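You operate a simulated robot arm through the tools that you are given. There is no shell and no other tool. Be economical: measure what you need, move in short steps, check, and stop when the job is done.

You are at the controls of a simulated two-armed robot. One attempt, no reset.

## Task
Put the white wiping pad on the counter of the tea dresser. Then put the juice glass on the pantry counter away on the upper shelf of the dish dresser. Then stack the tin that says "cloves" from the top of the sideboard on top of the tin marked "tomatoes". Do these in the order given. Set down upright: juice glass.

It is judged by the outcome, as a careful person would: the job done as asked, and still so three seconds after it is handed in. It fails if anything else is knocked over, pushed out of place, dropped, spilled or broken.

## Robot
Two 7-joint arms with two-finger grippers on one trunk, on a base that drives. Base frame: it is fixed to the floor where the robot stands at the start and does not move with it; the origin is under the middle of the robot, x ahead of it, y to its left, z up; the surface under the hand at the start is at about z = 0.86. Readings come in m, rad, newtons and seconds.
The left shoulder is at the start at [0.071, 0.175, 1.101], the right one opposite. With the tool pointing down near the work surface each hand reaches from about 0.26 to 0.88 m from the robot's upright axis, wherever it stands, measured 20 degrees to its own side. Places, roughly: cloves tin, pea tin, tomato tin [-3.5, -2, 1]; counter of the tea dresser [0.5, -0.2, 0.9]; juice glass [0.25, 1.75, 1]; upper shelf of the dish dresser (19x52 cm) [-3.74, 1.06, 1.22]; white wiping pad (9x7x3 cm) [0.5, -0.2, 0.6]. Payload 2.94 kg a hand.
The tool frame of a hand sits at the grasp point between the pads (the TCP): z along the fingers, y along the line on which they close. The tips reach 0.03 m beyond it. Largest opening 0.138 m; the body of the gripper starts 0.109 m behind the TCP.
Orientation is told as [roll, pitch, yaw] about the base's x, y, z axes, in that order, counted from this pose: with the fingers straight down and closing along the base's y, the tool's x points along the base's -x, its y along +y and its z along -z.

## Interface
- The arms move only by the tool apply_moves. It takes "left_rows", "right_rows" or both (then of equal length, played together; a hand with none holds still); each is a list of rows, each a list of 3 entries, a list of its own where there are three numbers: the shift along the tool's x, y, z in m, then the turn, a rotation vector about the tool's x, y, z in rad, then the closure, from 0 (fully open) to 1 (shut). In form: [[[x, y, z], [rx, ry, rz], hand], ...]. A call has 1 to 8 rows; each row is the pose to reach, as a shift and turn from the pose commanded when the call began, along the tool's axes at that moment. Each row takes 0.2 s and may step no farther than 0.05 m and 0.15 rad from the row before; otherwise, or with a gripper value out of range, the whole call is refused. Where a pose cannot be reached the arm comes as near as it can. A force on the tool above 40 N (or 10 N above the force at the start of the call, whichever is more), or a blocked arm, ends the call early, and 0.2 s more pass. Each finger halts on what it meets, pressing with about 25 N; the grip force reading is that of the motor and also rises with nothing between the fingers. The clock runs only during rows and for 0.2 s after the last one: add rows that repeat a pose to give the fingers time. It gives the time, the measured TCP pose, the force on the tool (base axes), the opening and the grip force at its end, in the units of the frame above (readings bear some noise), with the torque about the TCP (base axes, N m) and any sound that the robot's microphone picked up, and new pictures: "views" is both (left out), scene, wrist or none (wrist: the cameras of the hands that moved).
- Cameras (640 x 400 px; columns grow to the right, rows downward): "scene" is now at [0.1412, -0.0302, 1.5525]; the picture's right is [-0.53, -0.85, 0.00], its down [-0.79, 0.49, -0.38] and it looks along [0.32, -0.20, -0.93] (base axes); focal length 276 px, centre (320, 200). "left" rides on the left gripper at [0.071, -0.019, -0.146] in its tool frame; the picture's right is [0.26, 0.97, 0.00], its down [-0.85, 0.23, -0.48] and it looks along [-0.46, 0.12, 0.88] (tool axes); focal length 280 px, centre (320, 200). "right" rides on the right gripper at [0.071, 0.019, -0.146] in its tool frame; the picture's right is [-0.26, 0.96, 0.00], its down [-0.85, -0.23, -0.48] and it looks along [-0.46, -0.12, 0.88] (tool axes); focal length 280 px, centre (320, 200). There is no depth. A picture from a camera that has moved, and an enlarged one, comes with that camera's place and axes in the base frame and with its lens.
- lift_body(by): slides the trunk up (or, below 0, down) by that many m; the arms and the scene camera ride with it, the base frame stays. It gives what a move gives, with no picture.
- steer(legs): drives the robot by 1 to 6 legs, each [ahead, turn to the left] in m and rad, along the robot's own axes; the way and the turn of a leg run together, so that a leg with both is an arc; at most 1.5 m and 3.142 rad a leg. The arms and the cameras ride along, it lands a little off, and it stops where it bumps. It gives what a move gives, and a new picture of the scene camera.
- aim_head(pan, tilt): turns the head with the scene camera to pan (to the left, within 2.094 rad either way) and tilt (down, from -0.506 to 1.204), counted from straight ahead of the robot. It gives what a move gives, and a new picture of the scene camera.
- close_up(camera, box): a new picture of the part [left, top, right, bottom] of that camera's present view, enlarged. It takes no simulated time.
- sign_off(): hands the job in; it is judged then, once.

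Go step by step. Nothing tells you exact positions but the pictures and the camera data: compare them with the known pose of the tool, close in by small moves and look again before you grip or let go. The budget is 165 turns and 260 pictures, counting those below and the enlarged ones. Unless the task says otherwise, let go and move clear before handing in, and close with one line.

The tools are called as name(argument=value, ...) on one line, values as JSON. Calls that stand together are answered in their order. apply_moves: Moves the arms, as the interface text tells. Its arguments: {"type":"object","properties":{"left_rows":{"type":"array","items":{"type":"array"}},"right_rows":{"type":"array","items":{"type":"array"}},"views":{"type":"string","enum":["both","scene","wrist","none"]}},"required":[]} The other tools are called the same way: lift_body (by) slides the trunk up or down; steer (legs) drives the base; aim_head (pan, tilt) turns the head that bears the scene camera; close_up (camera, box) takes an enlarged picture of a part of a camera's view; sign_off () hands the job in.

At the start:

```text
time: 0.0
left_position: [0.5025, 0.0893, 1.1352]
left_ee_rot: [-0.001, 0.0, 0.0]
left_ft_force: [-0.2, 0.0, -0.1]
left_ft_torque: [0.01, 0.02, -0.02]
left_finger_gap: 0.138
left_grasp_force: 0.0
right_position: [0.3818, -0.3394, 1.1147]
right_ee_rot: [0.001, -0.001, 0.0]
right_ft_force: [-0.1, -0.1, 0.1]
right_ft_torque: [-0.02, 0.02, 0.01]
right_finger_gap: 0.1378
right_grasp_force: 0.0
trunk travel left (down, up): [-0.275, 0.459]
robot x, y, heading: [-0.0003, -0.0017, 0.001]
head pan, tilt: [-0.557, 1.183]
```

scene: 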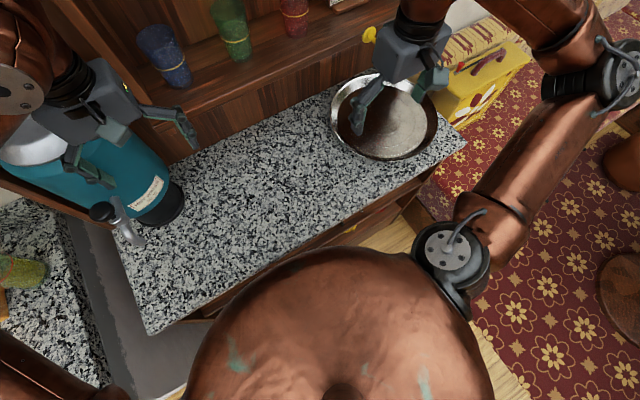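
right: 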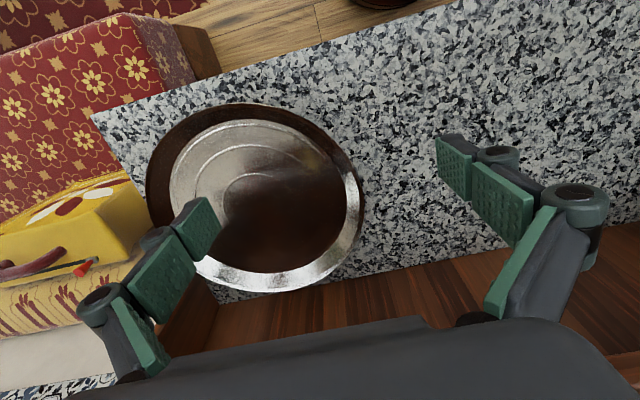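
left: 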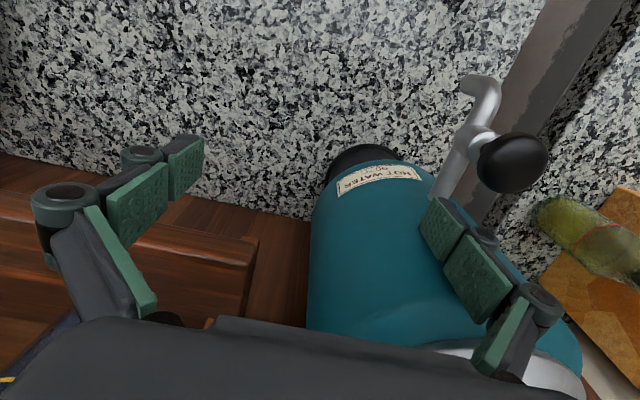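

I see the tea dresser counter ahead with an urn, a tray and shelves; the pad must be below the counter, probably in a drawer or cubby. I'll look ahead with the head first.

aim_head(pan=0.0, tilt=1.0)

aim_head(pan=0.0, tilt=0.3)

```text
time: 1.0
left_position: [0.5039, 0.0891, 1.1345]
left_ee_rot: [0.0, 0.002, -0.001]
left_ft_force: [-0.2, 0.4, -1.3]
left_ft_torque: [0.02, 0.03, 0.04]
left_finger_gap: 0.138
left_grasp_force: 0.1
right_position: [0.3823, -0.3394, 1.1139]
right_ee_rot: [0.0, 0.0, 0.001]
right_ft_force: [0.4, 0.3, 0.0]
right_ft_torque: [0.01, 0.0, 0.01]
right_finger_gap: 0.1378
right_grasp_force: 0.0
trunk travel left (down, up): [-0.275, 0.459]
robot x, y, heading: [-0.0018, 0.0009, 0.003]
head pan, tilt: [0.0, 1.0]
camera scene: at [0.1623, 0.0, 1.5641], right [0.0, -1.0, 0.0], down [-0.84, 0.0, -0.54], along [0.54, 0.0, -0.84], focal length 276 px, centre (320, 200)
```

scene: 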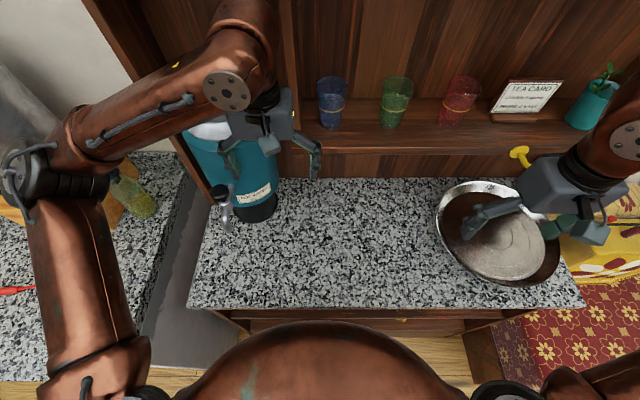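

```text
time: 2.0
left_position: [0.5021, 0.0866, 1.1343]
left_ee_rot: [-0.001, 0.0, -0.001]
left_ft_force: [0.1, 0.7, 0.3]
left_ft_torque: [-0.02, -0.02, -0.01]
left_finger_gap: 0.1382
left_grasp_force: 0.0
right_position: [0.383, -0.3389, 1.1145]
right_ee_rot: [0.0, 0.001, -0.001]
right_ft_force: [0.4, -0.3, -0.5]
right_ft_torque: [0.0, -0.06, -0.03]
right_finger_gap: 0.1379
right_grasp_force: 0.1
trunk travel left (down, up): [-0.275, 0.459]
robot x, y, heading: [0.003, -0.0034, -0.001]
head pan, tilt: [0.0, 0.3]
camera scene: at [0.1861, 0.0001, 1.6236], right [0.0, -1.0, 0.0], down [-0.3, 0.0, -0.95], along [0.95, 0.0, -0.3], focal length 276 px, centre (320, 200)
```

scene: 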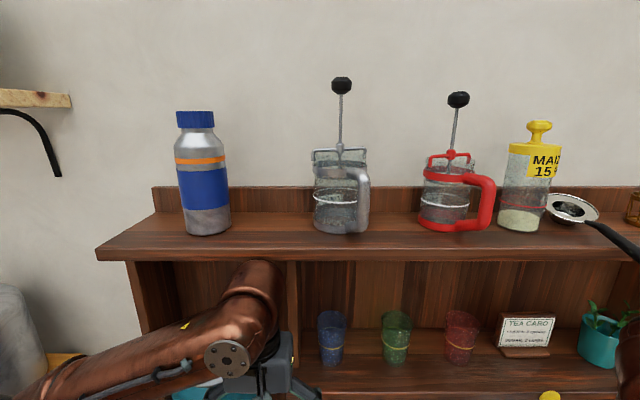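

The dresser's counter front edge is at about x=0.30, with drawers or a cubby below it. Before backing off to see the front, I check around and behind me.

aim_head(pan=2.0, tilt=0.5)

aim_head(pan=-2.0, tilt=0.5)

aim_head(pan=1.1, tilt=0.6)

aim_head(pan=-1.0, tilt=0.6)

```text
time: 4.0
left_position: [0.5034, 0.0892, 1.1343]
left_ee_rot: [0.0, 0.001, 0.0]
left_ft_force: [0.5, 0.3, -0.2]
left_ft_torque: [0.03, -0.03, -0.03]
left_finger_gap: 0.1382
left_grasp_force: 0.0
right_position: [0.3819, -0.3377, 1.1149]
right_ee_rot: [-0.001, 0.0, 0.001]
right_ft_force: [0.7, 0.3, 0.5]
right_ft_torque: [0.02, 0.01, 0.0]
right_finger_gap: 0.1382
right_grasp_force: 0.0
trunk travel left (down, up): [-0.275, 0.459]
robot x, y, heading: [-0.0009, 0.0029, -0.001]
head pan, tilt: [2.0, 0.499]
camera scene: at [0.0549, 0.0828, 1.6053], right [0.91, 0.42, 0.0], down [0.2, -0.44, -0.88], along [-0.37, 0.8, -0.48], focal length 276 px, centre (320, 200)
```

scene: 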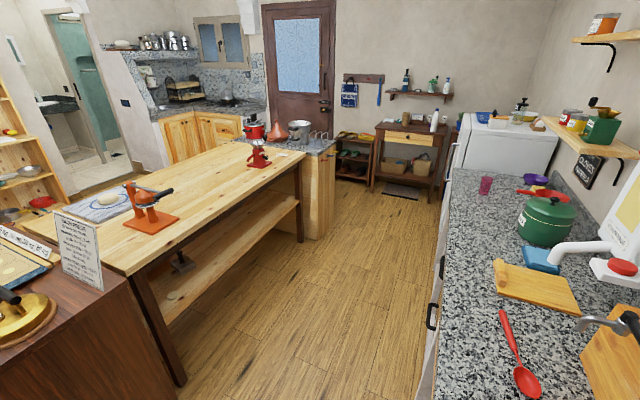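

```text
time: 7.2
left_position: [0.5023, 0.0884, 1.1338]
left_ee_rot: [0.0, -0.001, 0.0]
left_ft_force: [0.6, -0.4, 1.1]
left_ft_torque: [0.02, 0.01, -0.02]
left_finger_gap: 0.1381
left_grasp_force: 0.2
right_position: [0.3824, -0.3392, 1.1144]
right_ee_rot: [0.002, 0.002, 0.001]
right_ft_force: [1.3, -0.5, 0.1]
right_ft_torque: [0.0, -0.03, -0.01]
right_finger_gap: 0.1381
right_grasp_force: 0.1
trunk travel left (down, up): [-0.275, 0.459]
robot x, y, heading: [-0.0001, -0.0002, 0.001]
head pan, tilt: [-2.0, 0.499]
camera scene: at [0.0549, -0.0827, 1.6053], right [-0.91, 0.42, 0.0], down [0.2, 0.44, -0.88], along [-0.37, -0.8, -0.48], focal length 276 px, centre (320, 200)
```

scene: 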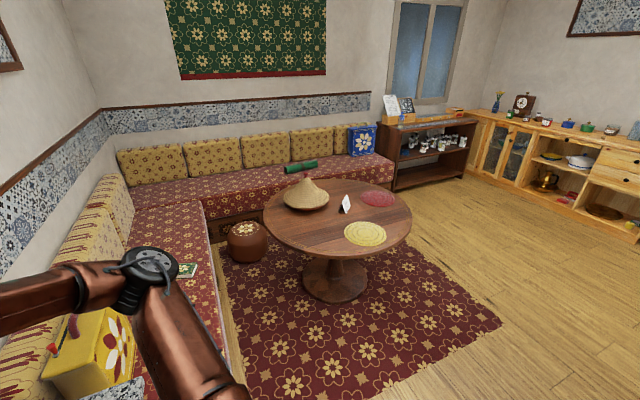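

```text
time: 9.9
left_position: [0.5027, 0.0885, 1.135]
left_ee_rot: [0.0, 0.0, 0.0]
left_ft_force: [1.2, -0.8, -0.2]
left_ft_torque: [0.0, -0.02, -0.02]
left_finger_gap: 0.138
left_grasp_force: 0.0
right_position: [0.3819, -0.3385, 1.1155]
right_ee_rot: [0.0, 0.0, 0.0]
right_ft_force: [-0.1, 0.0, 0.1]
right_ft_torque: [0.0, 0.02, 0.0]
right_finger_gap: 0.138
right_grasp_force: 0.0
trunk travel left (down, up): [-0.275, 0.459]
robot x, y, heading: [0.0002, 0.0012, -0.005]
head pan, tilt: [1.1, 0.6]
camera scene: at [0.1329, 0.0788, 1.5962], right [0.89, -0.45, 0.0], down [-0.26, -0.5, -0.83], along [0.37, 0.74, -0.56], focal length 276 px, centre (320, 200)
```

scene: 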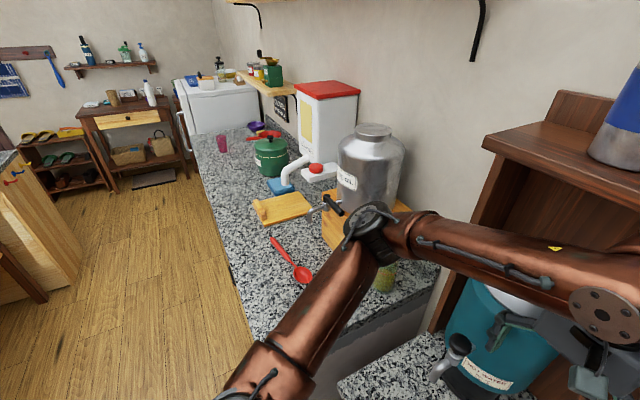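

```text
time: 11.9
left_position: [0.5033, 0.089, 1.1344]
left_ee_rot: [0.0, 0.0, 0.0]
left_ft_force: [-0.6, -0.4, 0.2]
left_ft_torque: [-0.01, -0.01, 0.0]
left_finger_gap: 0.1381
left_grasp_force: 0.1
right_position: [0.3814, -0.3393, 1.1139]
right_ee_rot: [-0.001, -0.001, -0.001]
right_ft_force: [0.6, -0.2, 0.1]
right_ft_torque: [-0.03, 0.02, 0.0]
right_finger_gap: 0.138
right_grasp_force: 0.1
trunk travel left (down, up): [-0.275, 0.459]
robot x, y, heading: [0.0014, -0.0007, 0.001]
head pan, tilt: [-1.0, 0.6]
camera scene: at [0.1405, -0.0743, 1.5962], right [-0.84, -0.54, 0.0], down [-0.31, 0.48, -0.82], along [0.45, -0.69, -0.57], focal length 276 px, centre (320, 200)
```

scene: 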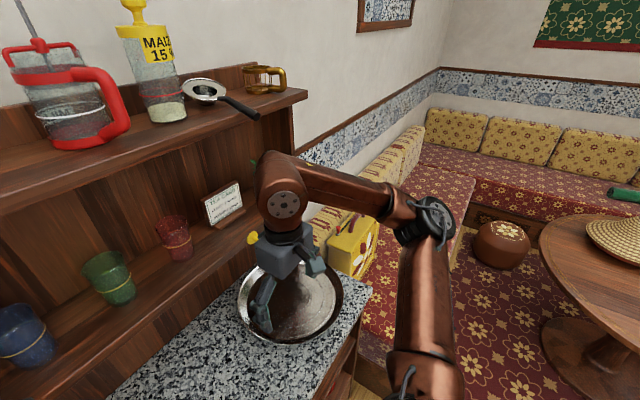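

The floor behind is clear for about 0.5 m (a dark table stands behind-left at x≈-0.9). The pink juice glass is on the left counter. I back off 0.4 m and look at the dresser front.

steer(legs=[[-0.4, 0]])

aim_head(pan=0.0, tilt=0.95)

```text
time: 14.4
left_position: [0.1009, 0.0917, 1.1355]
left_ee_rot: [0.001, 0.0, 0.008]
left_ft_force: [-0.8, 1.0, 0.4]
left_ft_torque: [-0.01, 0.0, -0.03]
left_finger_gap: 0.138
left_grasp_force: 0.1
right_position: [-0.0181, -0.3375, 1.1135]
right_ee_rot: [-0.001, 0.0, 0.009]
right_ft_force: [-0.7, -0.3, 0.2]
right_ft_torque: [-0.02, -0.04, -0.01]
right_finger_gap: 0.1379
right_grasp_force: 0.0
trunk travel left (down, up): [-0.275, 0.459]
robot x, y, heading: [-0.4032, -0.0014, 0.012]
head pan, tilt: [-1.0, 0.6]
camera scene: at [-0.2612, -0.0748, 1.5963], right [-0.84, -0.55, 0.0], down [-0.31, 0.47, -0.83], along [0.45, -0.69, -0.56], focal length 276 px, centre (320, 200)
```

scene: 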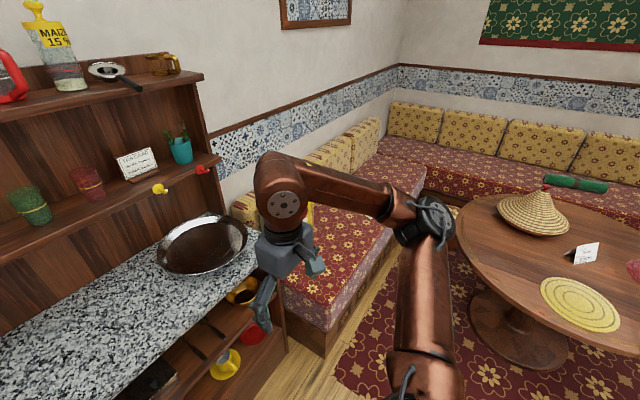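

```text
time: 15.7
left_position: [0.101, 0.0912, 1.1348]
left_ee_rot: [-0.001, 0.0, 0.01]
left_ft_force: [-0.8, 0.2, -0.4]
left_ft_torque: [-0.02, 0.0, 0.01]
left_finger_gap: 0.1381
left_grasp_force: 0.1
right_position: [-0.0167, -0.3378, 1.1132]
right_ee_rot: [0.001, -0.001, 0.008]
right_ft_force: [0.0, 0.1, 0.0]
right_ft_torque: [0.01, -0.01, 0.0]
right_finger_gap: 0.1379
right_grasp_force: 0.1
trunk travel left (down, up): [-0.275, 0.459]
robot x, y, heading: [-0.402, -0.0009, 0.004]
head pan, tilt: [0.0, 0.949]
camera scene: at [-0.2358, -0.0003, 1.5678], right [0.01, -1.0, 0.0], down [-0.81, -0.01, -0.58], along [0.58, 0.0, -0.81], focal length 276 px, centre (320, 200)
```

scene: 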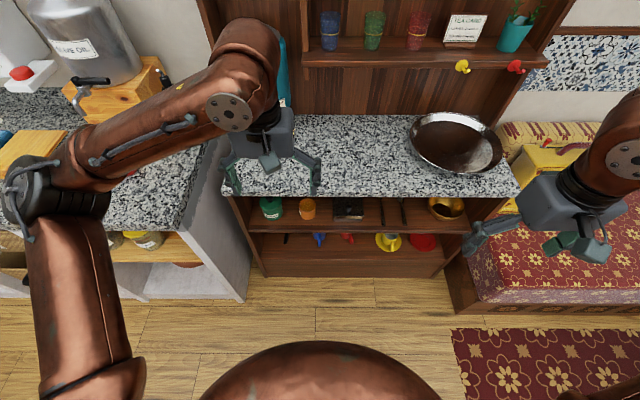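

The dresser has open shelves below the counter; the pad should be on the upper one. I lower the trunk and look in levelly.

close_up(camera="scene", box=[220, 170, 520, 290])

lift_body(by=-0.27)

aim_head(pan=-0.3, tilt=0.7)

```text
2.13 times, centred on (370, 230) of scene
camera zoom: at [-0.2358, -0.0003, 1.5678], right [0.01, -1.0, 0.0], down [-0.81, -0.01, -0.58], along [0.58, 0.0, -0.81], focal length 588 px, centre (213, 136)
```

zoom: 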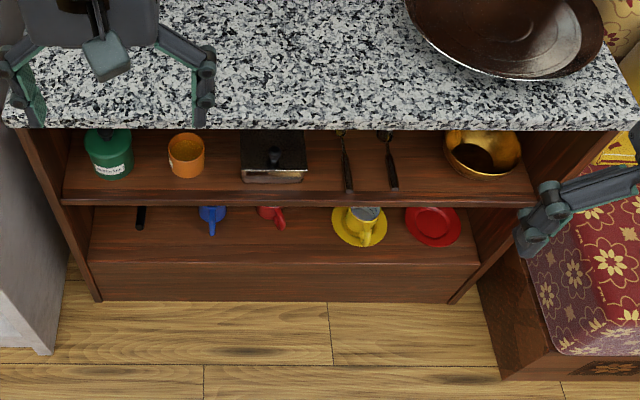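

```text
time: 18.4
left_position: [0.1045, 0.0905, 0.8645]
left_ee_rot: [0.0, 0.007, 0.009]
left_ft_force: [-0.3, -0.5, 0.2]
left_ft_torque: [-0.04, -0.04, -0.01]
left_finger_gap: 0.138
left_grasp_force: 0.2
right_position: [0.0239, -0.3369, 0.8166]
right_ee_rot: [0.0, 0.116, 0.008]
right_ft_force: [-0.3, 0.9, -0.1]
right_ft_torque: [0.0, -0.05, 0.0]
right_finger_gap: 0.1379
right_grasp_force: 0.1
trunk travel left (down, up): [-0.005, 0.729]
robot x, y, heading: [-0.4022, -0.0035, 0.007]
head pan, tilt: [0.0, 0.949]
```

```text
time: 19.2
left_position: [0.0984, 0.0913, 0.8677]
left_ee_rot: [-0.001, -0.004, 0.008]
left_ft_force: [-0.1, -0.3, -0.2]
left_ft_torque: [0.0, 0.04, 0.0]
left_finger_gap: 0.1377
left_grasp_force: 0.1
right_position: [0.0173, -0.3379, 0.8174]
right_ee_rot: [0.001, 0.111, 0.008]
right_ft_force: [-1.2, -0.4, -0.5]
right_ft_torque: [0.0, 0.03, -0.03]
right_finger_gap: 0.138
right_grasp_force: 0.0
trunk travel left (down, up): [-0.005, 0.729]
robot x, y, heading: [-0.399, -0.0, 0.009]
head pan, tilt: [-0.3, 0.7]
camera scene: at [0.0418, -0.0232, 1.2765], right [-0.29, -0.96, 0.0], down [-0.63, 0.19, -0.76], along [0.73, -0.22, -0.65], focal length 276 px, centre (320, 200)
```

scene: 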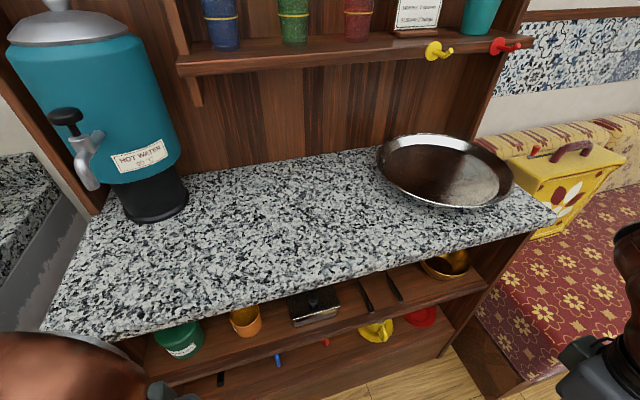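

The overhang still hides the pad. I check behind before backing further.

aim_head(pan=2.09, tilt=0.9)

aim_head(pan=-2.09, tilt=0.7)

```text
time: 21.4
left_position: [0.1034, 0.0907, 0.8635]
left_ee_rot: [0.0, 0.003, 0.009]
left_ft_force: [0.3, -0.2, -0.1]
left_ft_torque: [0.03, -0.01, 0.02]
left_finger_gap: 0.1378
left_grasp_force: 0.1
right_position: [0.0203, -0.3379, 0.8155]
right_ee_rot: [-0.001, 0.115, 0.007]
right_ft_force: [-1.2, 0.1, 0.0]
right_ft_torque: [0.02, -0.01, 0.03]
right_finger_gap: 0.138
right_grasp_force: 0.2
trunk travel left (down, up): [-0.005, 0.729]
robot x, y, heading: [-0.4038, 0.0026, 0.009]
head pan, tilt: [2.089, 0.901]
camera scene: at [-0.0869, 0.0664, 1.2627], right [0.86, 0.5, 0.0], down [0.39, -0.68, -0.62], along [-0.31, 0.54, -0.78], focal length 276 px, centre (320, 200)
```

scene: 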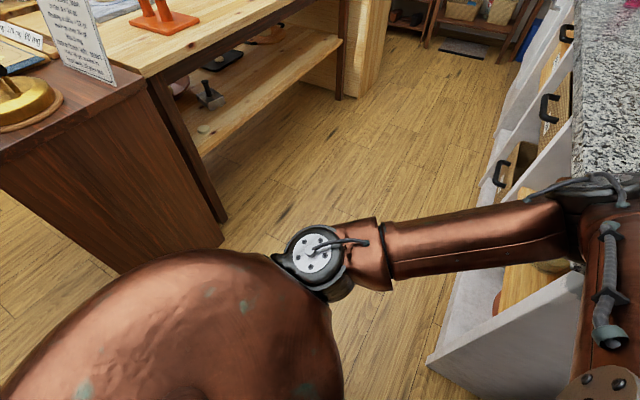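

```text
time: 24.8
left_position: [0.1007, 0.0915, 0.8641]
left_ee_rot: [0.001, 0.0, 0.009]
left_ft_force: [0.6, 0.5, -0.1]
left_ft_torque: [-0.04, -0.01, 0.0]
left_finger_gap: 0.138
left_grasp_force: 0.1
right_position: [0.0207, -0.3373, 0.8157]
right_ee_rot: [-0.001, 0.113, 0.009]
right_ft_force: [0.2, -0.2, 0.5]
right_ft_torque: [0.0, 0.0, -0.01]
right_finger_gap: 0.138
right_grasp_force: 0.0
trunk travel left (down, up): [-0.005, 0.729]
robot x, y, heading: [-0.4004, -0.0045, 0.015]
head pan, tilt: [-2.089, 0.7]
camera scene: at [-0.0933, -0.073, 1.2792], right [-0.87, 0.49, 0.0], down [0.31, 0.56, -0.76], along [-0.37, -0.67, -0.64], focal length 276 px, centre (320, 200)
```

scene: 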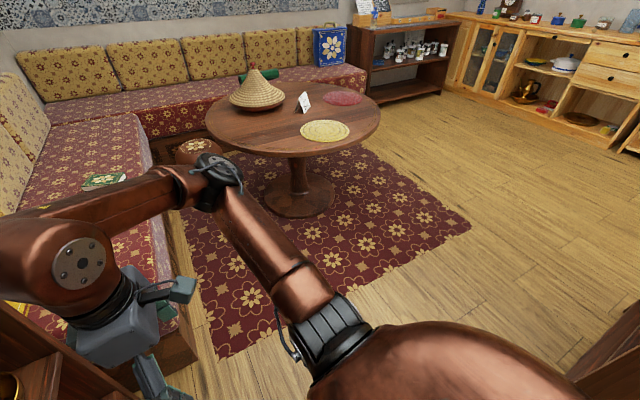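

There is room to back another 0.15 m. I do that, and view the shelf from further away.

steer(legs=[[-0.17, 0]])

aim_head(pan=-0.3, tilt=0.7)

```text
time: 26.0
left_position: [-0.1495, 0.0973, 0.901]
left_ee_rot: [0.019, -0.186, -0.004]
left_ft_force: [1.5, -0.8, 0.6]
left_ft_torque: [0.02, 0.2, -0.05]
left_finger_gap: 0.1379
left_grasp_force: 0.1
right_position: [-0.2057, -0.3262, 0.8371]
right_ee_rot: [0.088, -0.141, 0.016]
right_ft_force: [2.2, 0.1, 0.3]
right_ft_torque: [-0.03, 0.3, 0.03]
right_finger_gap: 0.1381
right_grasp_force: 0.1
trunk travel left (down, up): [-0.005, 0.729]
robot x, y, heading: [-0.509, -0.0041, -0.0]
head pan, tilt: [-2.089, 0.7]
stopped in leg 1: the robot was blocked; the commanded pose is now the measured one
camera scene: at [-0.2122, -0.0755, 1.2833], right [-0.87, 0.5, 0.0], down [0.32, 0.56, -0.76], along [-0.38, -0.66, -0.65], focal length 276 px, centre (320, 200)
```

scene: 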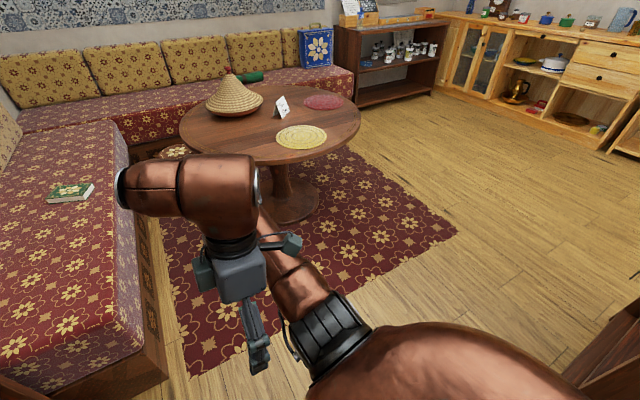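

```text
time: 27.8
left_position: [-0.1244, 0.0969, 0.8936]
left_ee_rot: [0.019, -0.153, -0.001]
left_ft_force: [0.1, -0.3, 0.4]
left_ft_torque: [-0.01, 0.03, 0.0]
left_finger_gap: 0.1379
left_grasp_force: 0.1
right_position: [-0.1836, -0.3266, 0.8306]
right_ee_rot: [0.091, -0.111, 0.014]
right_ft_force: [-0.4, 0.3, 0.0]
right_ft_torque: [0.01, 0.01, 0.01]
right_finger_gap: 0.1381
right_grasp_force: 0.1
trunk travel left (down, up): [-0.005, 0.729]
robot x, y, heading: [-0.5073, -0.0041, -0.0]
head pan, tilt: [-0.3, 0.7]
camera scene: at [-0.0536, -0.0278, 1.2737], right [-0.3, -0.95, 0.01], down [-0.63, 0.19, -0.75], along [0.72, -0.23, -0.66], focal length 276 px, centre (320, 200)
```

scene: 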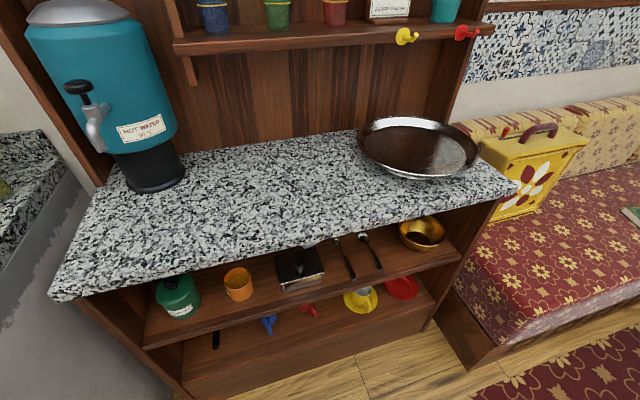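

The rear bumped lightly at x≈-0.51, so I stay here. I zoom in on the shelf.

close_up(camera="scene", box=[140, 200, 460, 400])

aim_head(pan=2.09, tilt=0.7)

```text
2.00 times, centred on (300, 300) of scene
camera zoom: at [-0.0536, -0.0278, 1.2737], right [-0.3, -0.95, 0.01], down [-0.63, 0.19, -0.75], along [0.72, -0.23, -0.66], focal length 551 px, centre (360, 0)
```

zoom: 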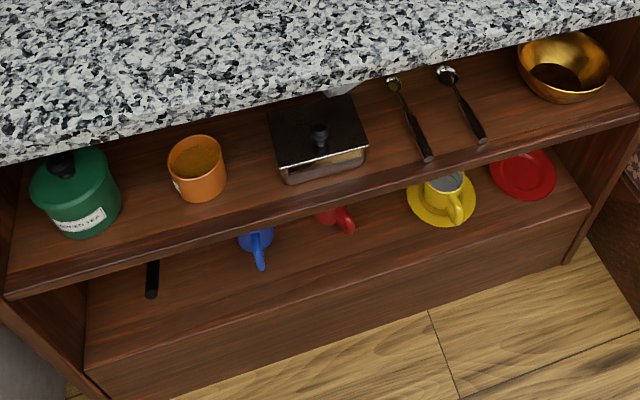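

```text
time: 30.0
left_position: [-0.1267, 0.0956, 0.8927]
left_ee_rot: [0.019, -0.154, 0.0]
left_ft_force: [-0.3, 0.9, 0.4]
left_ft_torque: [-0.02, -0.01, 0.01]
left_finger_gap: 0.1381
left_grasp_force: 0.0
right_position: [-0.1864, -0.3275, 0.8317]
right_ee_rot: [0.078, -0.106, 0.015]
right_ft_force: [0.4, 0.2, -0.3]
right_ft_torque: [-0.01, 0.0, -0.02]
right_finger_gap: 0.1381
right_grasp_force: 0.1
trunk travel left (down, up): [-0.005, 0.729]
robot x, y, heading: [-0.5095, -0.0013, -0.005]
head pan, tilt: [2.089, 0.7]
camera scene: at [-0.202, 0.0715, 1.2793], right [0.87, 0.49, 0.0], down [0.32, -0.56, -0.77], along [-0.38, 0.67, -0.64], focal length 276 px, centre (320, 200)
```

scene: 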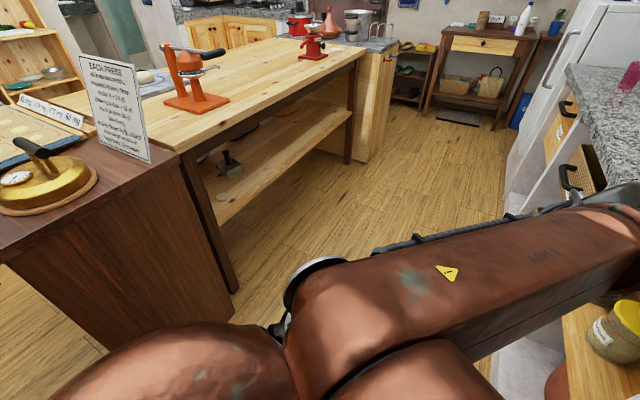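

A white edge peeks out behind the black-lidded metal box, at about [0.48,-0.18,0.61]. That's the pad. I pitch the right hand forward to look into the compartment with its camera.

apply_moves(right_rows=[[[-0.03, 0, 0.01], [0, -0.14, 0], 0], [[-0.07, 0, 0.03], [0, -0.28, 0], 0], [[-0.11, 0, 0.05], [0, -0.42, 0], 0], [[-0.15, 0, 0.07], [0, -0.56, 0], 0], [[-0.18, 0, 0.09], [0, -0.7, 0], 0], [[-0.21, 0, 0.11], [0, -0.84, 0], 0], [[-0.21, 0, 0.11], [0, -0.9, 0], 0]], views="wrist")

```text
time: 31.6
left_position: [-0.128, 0.0966, 0.8941]
left_ee_rot: [0.017, -0.155, -0.001]
left_ft_force: [0.1, 0.5, 0.5]
left_ft_torque: [-0.06, -0.04, 0.0]
left_finger_gap: 0.1381
left_grasp_force: 0.2
right_position: [0.0535, -0.3428, 0.7841]
right_ee_rot: [0.129, -0.991, -0.086]
right_ft_force: [-0.9, 0.3, 0.7]
right_ft_torque: [-0.02, -0.01, -0.02]
right_finger_gap: 0.1382
right_grasp_force: 0.0
right hand out of reach, approached as far as the arm can: row 4, 5, 6, 7
trunk travel left (down, up): [-0.005, 0.729]
robot x, y, heading: [-0.5082, -0.0037, -0.003]
head pan, tilt: [2.089, 0.7]
camera right: at [-0.1051, -0.3289, 0.8062], right [0.12, 0.95, 0.29], down [0.07, -0.3, 0.95], along [0.99, -0.09, -0.1], focal length 280 px, centre (320, 200)
```

right: 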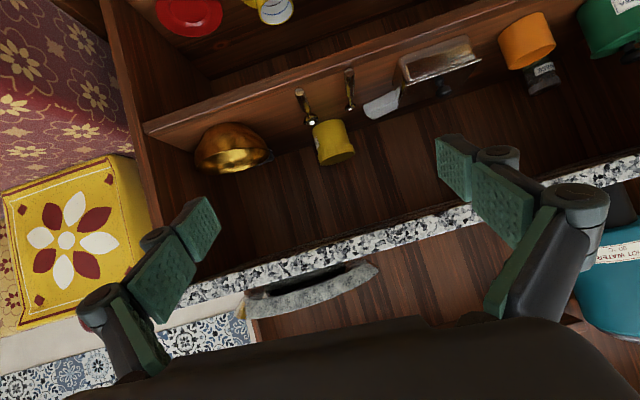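

The view (upside-down) shows the white pad behind/right of the metal box, with a yellow mug and spoons beside. I zoom in.

close_up(camera="right", box=[260, 20, 500, 170])

```text
2.67 times, centred on (380, 95) of right
camera zoom: at [-0.1051, -0.3289, 0.8062], right [0.12, 0.95, 0.29], down [0.07, -0.3, 0.95], along [0.99, -0.09, -0.1], focal length 748 px, centre (160, 480)
```

zoom: 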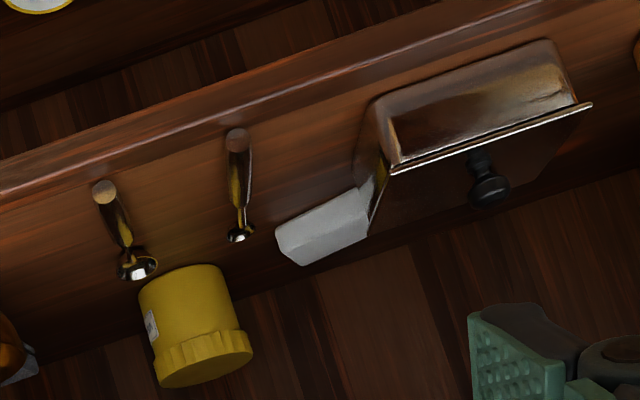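

The pad lies behind the low metal box (box x≈.345–.46, y≈-.18…-.07, top ≈.63), right end at y≈-.233. I plan to reach over at ~35° downward with the camera on top of the hand, so I turn the right hand 180° about its own axis, in stages.

apply_moves(right_rows=[[[0, 0, 0], [0, 0, 0.15], 0], [[0, 0, 0], [0, 0, 0.3], 0], [[0, 0, 0], [0, 0, 0.45], 0], [[0, 0, 0], [0, 0, 0.6], 0], [[0, 0, 0], [0, 0, 0.75], 0], [[0, 0, 0], [0, 0, 0.9], 0], [[0, 0, 0], [0, 0, 1.05], 0], [[0, 0, 0], [0, 0, 1.2], 0]], views="none")

```text
time: 33.4
left_position: [-0.1274, 0.0965, 0.8919]
left_ee_rot: [0.02, -0.153, -0.001]
left_ft_force: [-0.2, 0.1, 0.8]
left_ft_torque: [0.03, 0.0, 0.0]
left_finger_gap: 0.1381
left_grasp_force: 0.1
right_position: [0.0587, -0.3453, 0.7834]
right_ee_rot: [0.984, -0.237, -1.347]
right_ft_force: [1.6, -0.5, 0.8]
right_ft_torque: [-0.02, -0.03, 0.02]
right_finger_gap: 0.1383
right_grasp_force: 0.0
trunk travel left (down, up): [-0.005, 0.729]
robot x, y, heading: [-0.5089, -0.0017, -0.002]
head pan, tilt: [2.089, 0.7]
```

The turn works so far; I continue it.

apply_moves(right_rows=[[[0, 0, 0], [0, 0, 0.15], 0], [[0, 0, 0], [0, 0, 0.3], 0], [[0, 0, 0], [0, 0, 0.45], 0], [[0, 0, 0], [0, 0, 0.6], 0], [[0, 0, 0], [0, 0, 0.75], 0], [[0, 0, 0], [0, 0, 0.9], 0], [[0, 0, 0], [0, 0, 1.05], 0], [[0, 0, 0], [0, 0, 1.2], 0]], views="none")

apply_moves(right_rows=[[[0, 0, 0], [0, 0, 0.15], 0], [[0, 0, 0], [0, 0, 0.3], 0], [[0, 0, 0], [0, 0, 0.45], 0], [[0, 0, 0], [0, 0, 0.6], 0], [[0, 0, 0], [0, 0, 0.74], 0]], views="wrist")

```text
time: 35.2
left_position: [-0.127, 0.0971, 0.8928]
left_ee_rot: [0.019, -0.153, -0.003]
left_ft_force: [-0.3, 0.7, 0.3]
left_ft_torque: [-0.02, -0.03, 0.0]
left_finger_gap: 0.1381
left_grasp_force: 0.0
right_position: [0.0595, -0.3443, 0.7829]
right_ee_rot: [0.759, 0.732, -2.114]
right_ft_force: [0.1, 0.4, 0.1]
right_ft_torque: [0.03, -0.03, 0.05]
right_finger_gap: 0.1381
right_grasp_force: 0.2
trunk travel left (down, up): [-0.005, 0.729]
robot x, y, heading: [-0.5101, 0.0, -0.007]
head pan, tilt: [2.089, 0.7]
```

```text
time: 36.4
left_position: [-0.126, 0.0962, 0.8923]
left_ee_rot: [0.02, -0.155, 0.001]
left_ft_force: [0.6, 0.4, 0.6]
left_ft_torque: [0.03, 0.0, 0.02]
left_finger_gap: 0.1379
left_grasp_force: 0.0
right_position: [0.0577, -0.3454, 0.7833]
right_ee_rot: [-0.137, 1.0, 3.049]
right_ft_force: [0.3, -0.1, 0.0]
right_ft_torque: [-0.01, 0.03, 0.0]
right_finger_gap: 0.1381
right_grasp_force: 0.1
trunk travel left (down, up): [-0.005, 0.729]
robot x, y, heading: [-0.5121, -0.0048, -0.002]
head pan, tilt: [2.089, 0.7]
camera right: at [-0.0236, -0.3762, 0.919], right [-0.12, -0.95, -0.29], down [-0.86, 0.24, -0.44], along [0.49, 0.2, -0.85], focal length 280 px, centre (320, 200)
```

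right: 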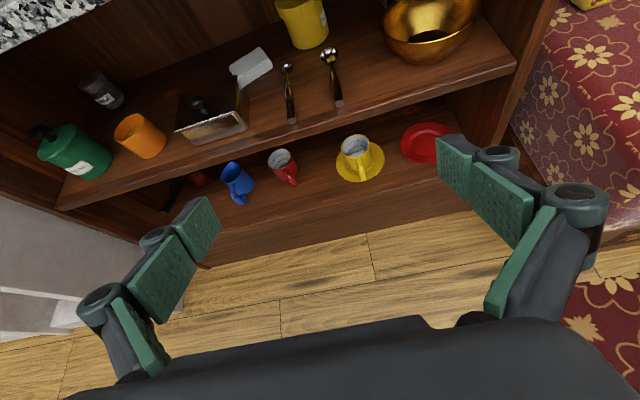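

Excellent: the hand is flipped and now sees the pad from above. I zoom.

close_up(camera="right", box=[140, 0, 380, 150])

```text
2.67 times, centred on (260, 75) of right
camera zoom: at [-0.0236, -0.3762, 0.919], right [-0.12, -0.95, -0.29], down [-0.86, 0.24, -0.44], along [0.49, 0.2, -0.85], focal length 748 px, centre (480, 533)
```

zoom: 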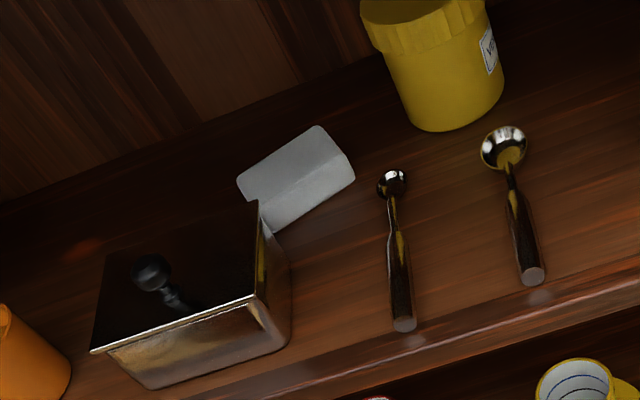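

The pad is skewed ~20° behind the box. I drive 0.2 m forward (hand stays below and before the counter edge) for a closer look.

steer(legs=[[0.2, 0]])

close_up(camera="right", box=[0, 0, 640, 400])

```text
time: 38.0
left_position: [0.0792, 0.0956, 0.8919]
left_ee_rot: [0.023, -0.154, -0.003]
left_ft_force: [-0.3, -0.1, 0.3]
left_ft_torque: [-0.05, -0.02, -0.01]
left_finger_gap: 0.1383
left_grasp_force: 0.1
right_position: [0.265, -0.3548, 0.7857]
right_ee_rot: [-0.146, 1.001, 3.019]
right_ft_force: [-0.3, 0.0, -0.4]
right_ft_torque: [0.02, 0.05, 0.03]
right_finger_gap: 0.1377
right_grasp_force: 0.1
trunk travel left (down, up): [-0.005, 0.729]
robot x, y, heading: [-0.3087, -0.0046, -0.006]
head pan, tilt: [2.089, 0.7]
camera scene: at [0.0488, 0.0689, 1.273], right [0.87, 0.49, -0.03], down [0.29, -0.56, -0.78], along [-0.4, 0.67, -0.63], focal length 276 px, centre (320, 200)
```

scene: 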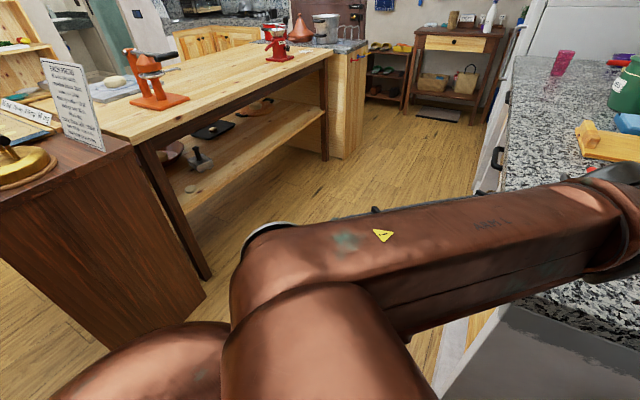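

```text
1.00 times, centred on (320, 200) of right (not enlarged: the box is as wide or as high as the picture)
camera zoom: at [0.1831, -0.3853, 0.9217], right [-0.14, -0.94, -0.3], down [-0.86, 0.27, -0.44], along [0.5, 0.19, -0.85], focal length 280 px, centre (320, 200)
```

zoom: 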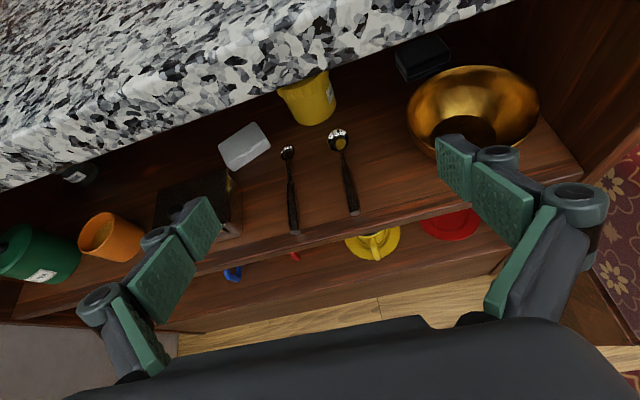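

close_up(camera="right", box=[140, 90, 300, 190])

```text
4.00 times, centred on (220, 140) of right
camera zoom: at [0.1831, -0.3853, 0.9217], right [-0.14, -0.94, -0.3], down [-0.86, 0.27, -0.44], along [0.5, 0.19, -0.85], focal length 1122 px, centre (720, 440)
```

zoom: 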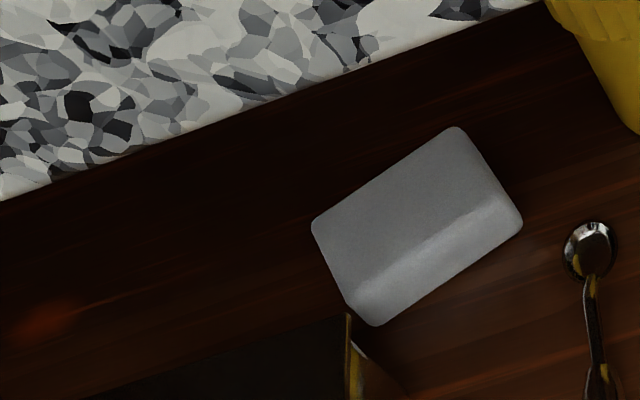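

I triangulated: shelf z≈.55, pad centre ≈[.549,-.18,.565], its long axis skewed ~21°. I'll stage the hand low in front, yawed ~28° and pitched ~33° down, so it can slide in under the counter and above spoons and box.

apply_moves(right_rows=[[[-0.029, -0.0034, 0.023], [0.092, -0.007, -0.082], 0], [[-0.058, -0.0067, 0.046], [0.184, -0.014, -0.164], 0], [[-0.087, -0.01, 0.069], [0.277, -0.022, -0.247], 0], [[-0.1165, -0.0134, 0.0918], [0.369, -0.029, -0.329], 0]], views="wrist")

aim_head(pan=-0.3, tilt=0.8)

```text
time: 39.0
left_position: [0.0367, 0.0962, 0.9018]
left_ee_rot: [0.025, -0.202, -0.005]
left_ft_force: [-0.2, -1.3, -1.3]
left_ft_torque: [0.02, -0.04, -0.02]
left_finger_gap: 0.138
left_grasp_force: 0.1
right_position: [0.2529, -0.331, 0.6559]
right_ee_rot: [0.047, 1.037, -2.617]
right_ft_force: [-0.4, -0.3, -1.6]
right_ft_torque: [0.07, -0.08, -0.01]
right_finger_gap: 0.1382
right_grasp_force: 0.0
right hand out of reach, approached as far as the arm can: row 1
trunk travel left (down, up): [-0.005, 0.729]
robot x, y, heading: [-0.3056, 0.0013, -0.007]
head pan, tilt: [2.089, 0.7]
camera right: at [0.1812, -0.3872, 0.7924], right [0.34, -0.92, -0.2], down [-0.85, -0.2, -0.49], along [0.41, 0.34, -0.85], focal length 280 px, centre (320, 200)
```

right: 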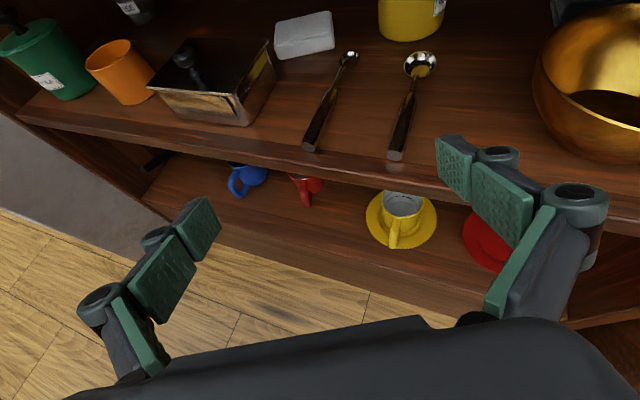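

```text
time: 41.2
left_position: [0.0448, 0.0967, 0.8989]
left_ee_rot: [0.024, -0.191, -0.002]
left_ft_force: [0.4, -0.2, 0.0]
left_ft_torque: [0.0, -0.01, 0.01]
left_finger_gap: 0.138
left_grasp_force: 0.1
right_position: [0.2576, -0.3303, 0.653]
right_ee_rot: [0.039, 1.03, -2.623]
right_ft_force: [0.1, 0.7, -0.8]
right_ft_torque: [-0.01, -0.02, 0.03]
right_finger_gap: 0.1385
right_grasp_force: 0.0
trunk travel left (down, up): [-0.005, 0.729]
robot x, y, heading: [-0.3065, -0.0019, -0.003]
head pan, tilt: [-0.3, 0.799]
camera scene: at [0.1189, -0.0288, 1.271], right [-0.3, -0.95, 0.0], down [-0.68, 0.22, -0.7], along [0.66, -0.21, -0.72], focal length 276 px, centre (320, 200)
```

scene: 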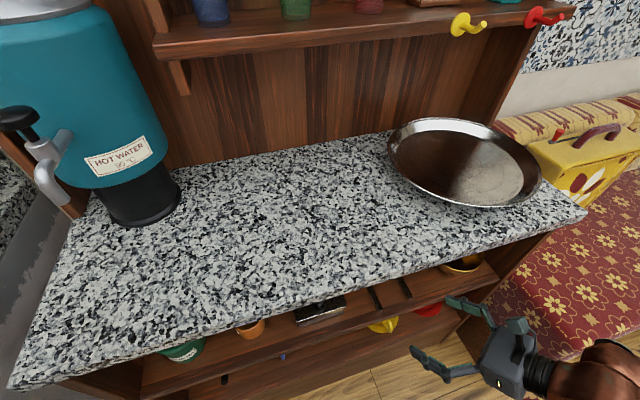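

Good staging. Zoom on the pad to refine its position by triangulation.

close_up(camera="right", box=[140, 0, 460, 200])

```text
2.00 times, centred on (300, 100) of right
camera zoom: at [0.1883, -0.3869, 0.7897], right [0.33, -0.92, -0.21], down [-0.85, -0.2, -0.49], along [0.41, 0.34, -0.85], focal length 561 px, centre (360, 400)
```

zoom: 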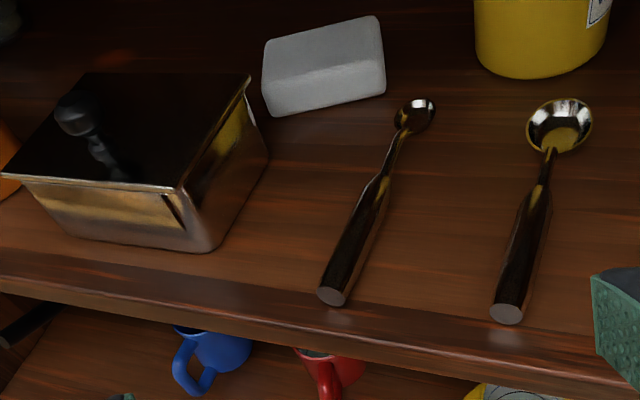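

Refined: shelf z≈.565, pad top ≈.591, centre ≈(.533,-.188), short axis at ~25°; lid top ≈.614. I'll flatten the hand to ~18°, partly close, and glide in above the box at z≈.657.

apply_moves(right_rows=[[[0.01, 0, 0.01], [0, 0.12, 0], 0.1], [[0.025, 0, 0.04], [0, 0.227, 0], 0.2], [[0.049, 0.001, 0.08], [0, 0.227, 0], 0.27], [[0.073, 0.001, 0.12], [0, 0.227, 0], 0.27], [[0.097, 0.002, 0.16], [0, 0.227, 0], 0.27]], views="both")

```text
time: 42.4
left_position: [0.0454, 0.0969, 0.9013]
left_ee_rot: [0.021, -0.189, -0.004]
left_ft_force: [0.6, 0.0, -1.4]
left_ft_torque: [0.0, 0.05, -0.01]
left_finger_gap: 0.138
left_grasp_force: 0.0
right_position: [0.4272, -0.2432, 0.654]
right_ee_rot: [0.064, 1.254, -2.596]
right_ft_force: [1.1, -0.7, -0.5]
right_ft_torque: [-0.01, -0.06, 0.04]
right_finger_gap: 0.1006
right_grasp_force: 0.1
trunk travel left (down, up): [-0.005, 0.729]
robot x, y, heading: [-0.3072, -0.0001, -0.007]
head pan, tilt: [-0.3, 0.799]
camera scene: at [0.1221, -0.0287, 1.2702], right [-0.3, -0.95, 0.0], down [-0.69, 0.22, -0.69], along [0.66, -0.21, -0.72], focal length 276 px, centre (320, 200)
camera right: at [0.3332, -0.3127, 0.7663], right [0.38, -0.9, -0.23], down [-0.74, -0.14, -0.66], along [0.56, 0.42, -0.71], focal length 280 px, centre (320, 200)
```

scene: 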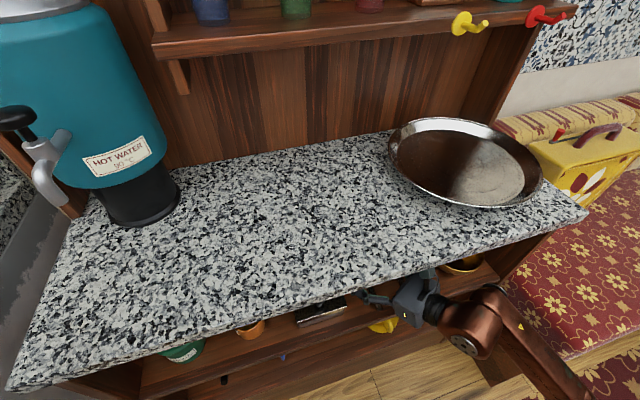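
right: 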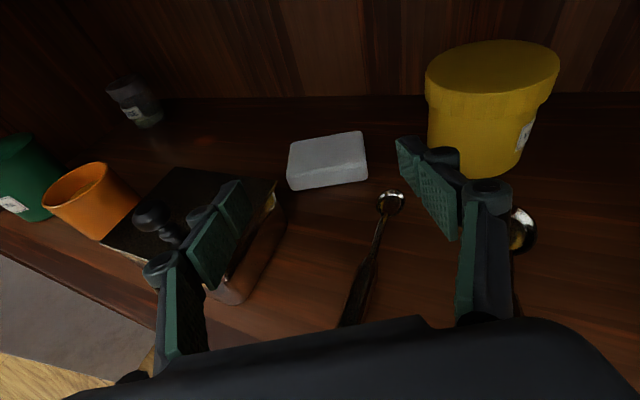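

The fingers straddle the pad's line, the left one above the lid. Pad centre reconfirmed at (.533,-.187). I advance to hover above it.

apply_moves(right_rows=[[[0.014, 0, 0.042], [0, 0, 0], 0.27], [[0.028, 0.001, 0.084], [0, 0, 0], 0.27], [[0.042, 0.001, 0.126], [0, 0, 0], 0.27]], views="both")

```text
time: 43.2
left_position: [0.0504, 0.0965, 0.8988]
left_ee_rot: [0.024, -0.184, -0.004]
left_ft_force: [-0.8, 0.2, -0.5]
left_ft_torque: [0.02, -0.05, 0.0]
left_finger_gap: 0.138
left_grasp_force: 0.1
right_position: [0.5478, -0.1813, 0.6527]
right_ee_rot: [0.052, 1.25, -2.606]
right_ft_force: [-0.6, -0.2, -0.3]
right_ft_torque: [0.01, 0.0, -0.01]
right_finger_gap: 0.1008
right_grasp_force: 0.1
trunk travel left (down, up): [-0.005, 0.729]
robot x, y, heading: [-0.3056, 0.0007, -0.006]
head pan, tilt: [-0.3, 0.799]
camera scene: at [0.1374, -0.0286, 1.2671], right [-0.3, -0.95, 0.0], down [-0.69, 0.22, -0.69], along [0.65, -0.21, -0.73], focal length 276 px, centre (320, 200)
camera right: at [0.4557, -0.2509, 0.766], right [0.38, -0.9, -0.23], down [-0.74, -0.14, -0.66], along [0.56, 0.42, -0.72], focal length 280 px, centre (320, 200)
```

scene: 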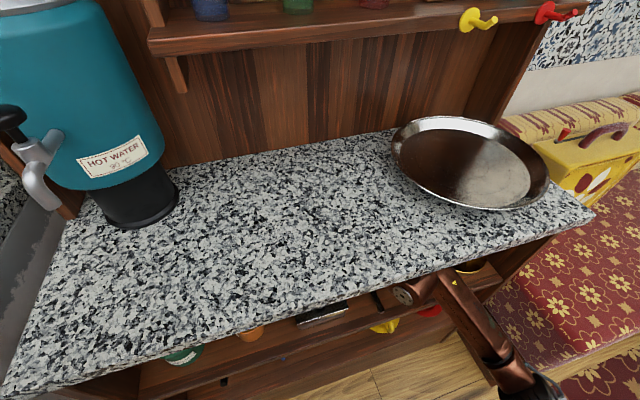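
right: 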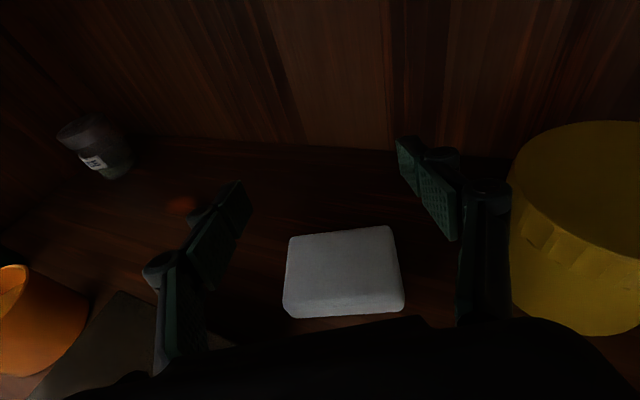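

The hand hovers centred over the pad. I now tilt and descend so the tips straddle it.

apply_moves(right_rows=[[[-0.017, 0, 0.0055], [0, -0.075, 0], 0.27], [[-0.034, 0, 0.011], [0, -0.15, 0], 0.27], [[-0.0504, -0.001, 0.0165], [0, -0.22, 0], 0.27]], views="wrist")

```text
time: 44.0
left_position: [0.0545, 0.1003, 0.895]
left_ee_rot: [0.028, -0.185, 0.0]
left_ft_force: [-0.8, 0.9, -0.1]
left_ft_torque: [0.02, -0.1, 0.0]
left_finger_gap: 0.1379
left_grasp_force: 0.1
right_position: [0.5475, -0.1831, 0.5979]
right_ee_rot: [0.036, 1.028, -2.621]
right_ft_force: [-0.4, -0.4, 0.6]
right_ft_torque: [0.02, -0.04, -0.02]
right_finger_gap: 0.1005
right_grasp_force: 0.0
trunk travel left (down, up): [-0.005, 0.729]
robot x, y, heading: [-0.3027, -0.0014, -0.008]
head pan, tilt: [-0.3, 0.799]
camera right: at [0.4795, -0.2391, 0.7349], right [0.33, -0.92, -0.21], down [-0.85, -0.2, -0.48], along [0.4, 0.34, -0.85], focal length 280 px, centre (320, 200)
```

right: 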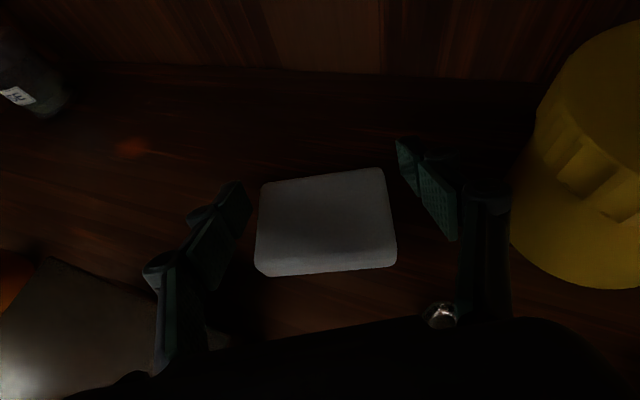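

Tips straddle the pad. I close.

apply_moves(right_rows=[[[0, 0, 0], [0, 0, 0], 0.5], [[0, 0, 0], [0, 0, 0], 0.7], [[0, 0, 0], [0, 0, 0], 0.8], [[0, 0, 0], [0, 0, 0], 0.8], [[0, 0, 0], [0, 0, 0], 0.8]], views="wrist")

```text
time: 44.3
left_position: [0.0175, 0.1002, 0.8983]
left_ee_rot: [0.024, -0.21, 0.025]
left_ft_force: [19.0, 24.2, 6.5]
left_ft_torque: [-2.03, 1.16, 1.23]
left_finger_gap: 0.1243
left_grasp_force: 0.0
right_position: [0.5265, -0.1999, 0.6215]
right_ee_rot: [0.064, 1.044, -2.641]
right_ft_force: [0.0, -1.4, -2.9]
right_ft_torque: [0.18, -0.22, 0.16]
right_finger_gap: 0.0724
right_grasp_force: 1.4
trunk travel left (down, up): [-0.005, 0.729]
robot x, y, heading: [-0.3075, -0.0029, -0.007]
head pan, tilt: [-0.3, 0.799]
stopped in row 1 (left hand): the arm was blocked; the commanded pose is now the measured one
camera right: at [0.4518, -0.2538, 0.756], right [0.3, -0.93, -0.2], down [-0.85, -0.17, -0.5], along [0.44, 0.32, -0.84], focal length 280 px, centre (320, 200)
```

right: 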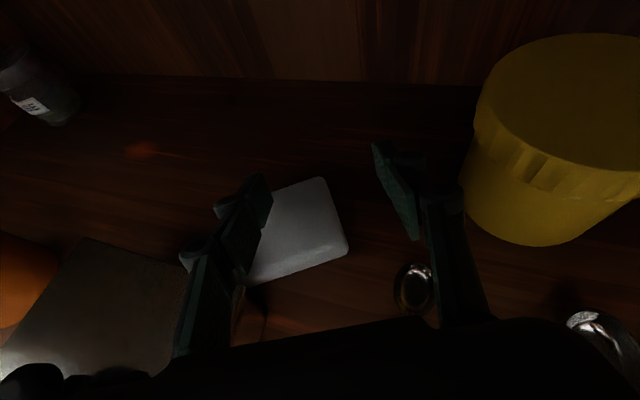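

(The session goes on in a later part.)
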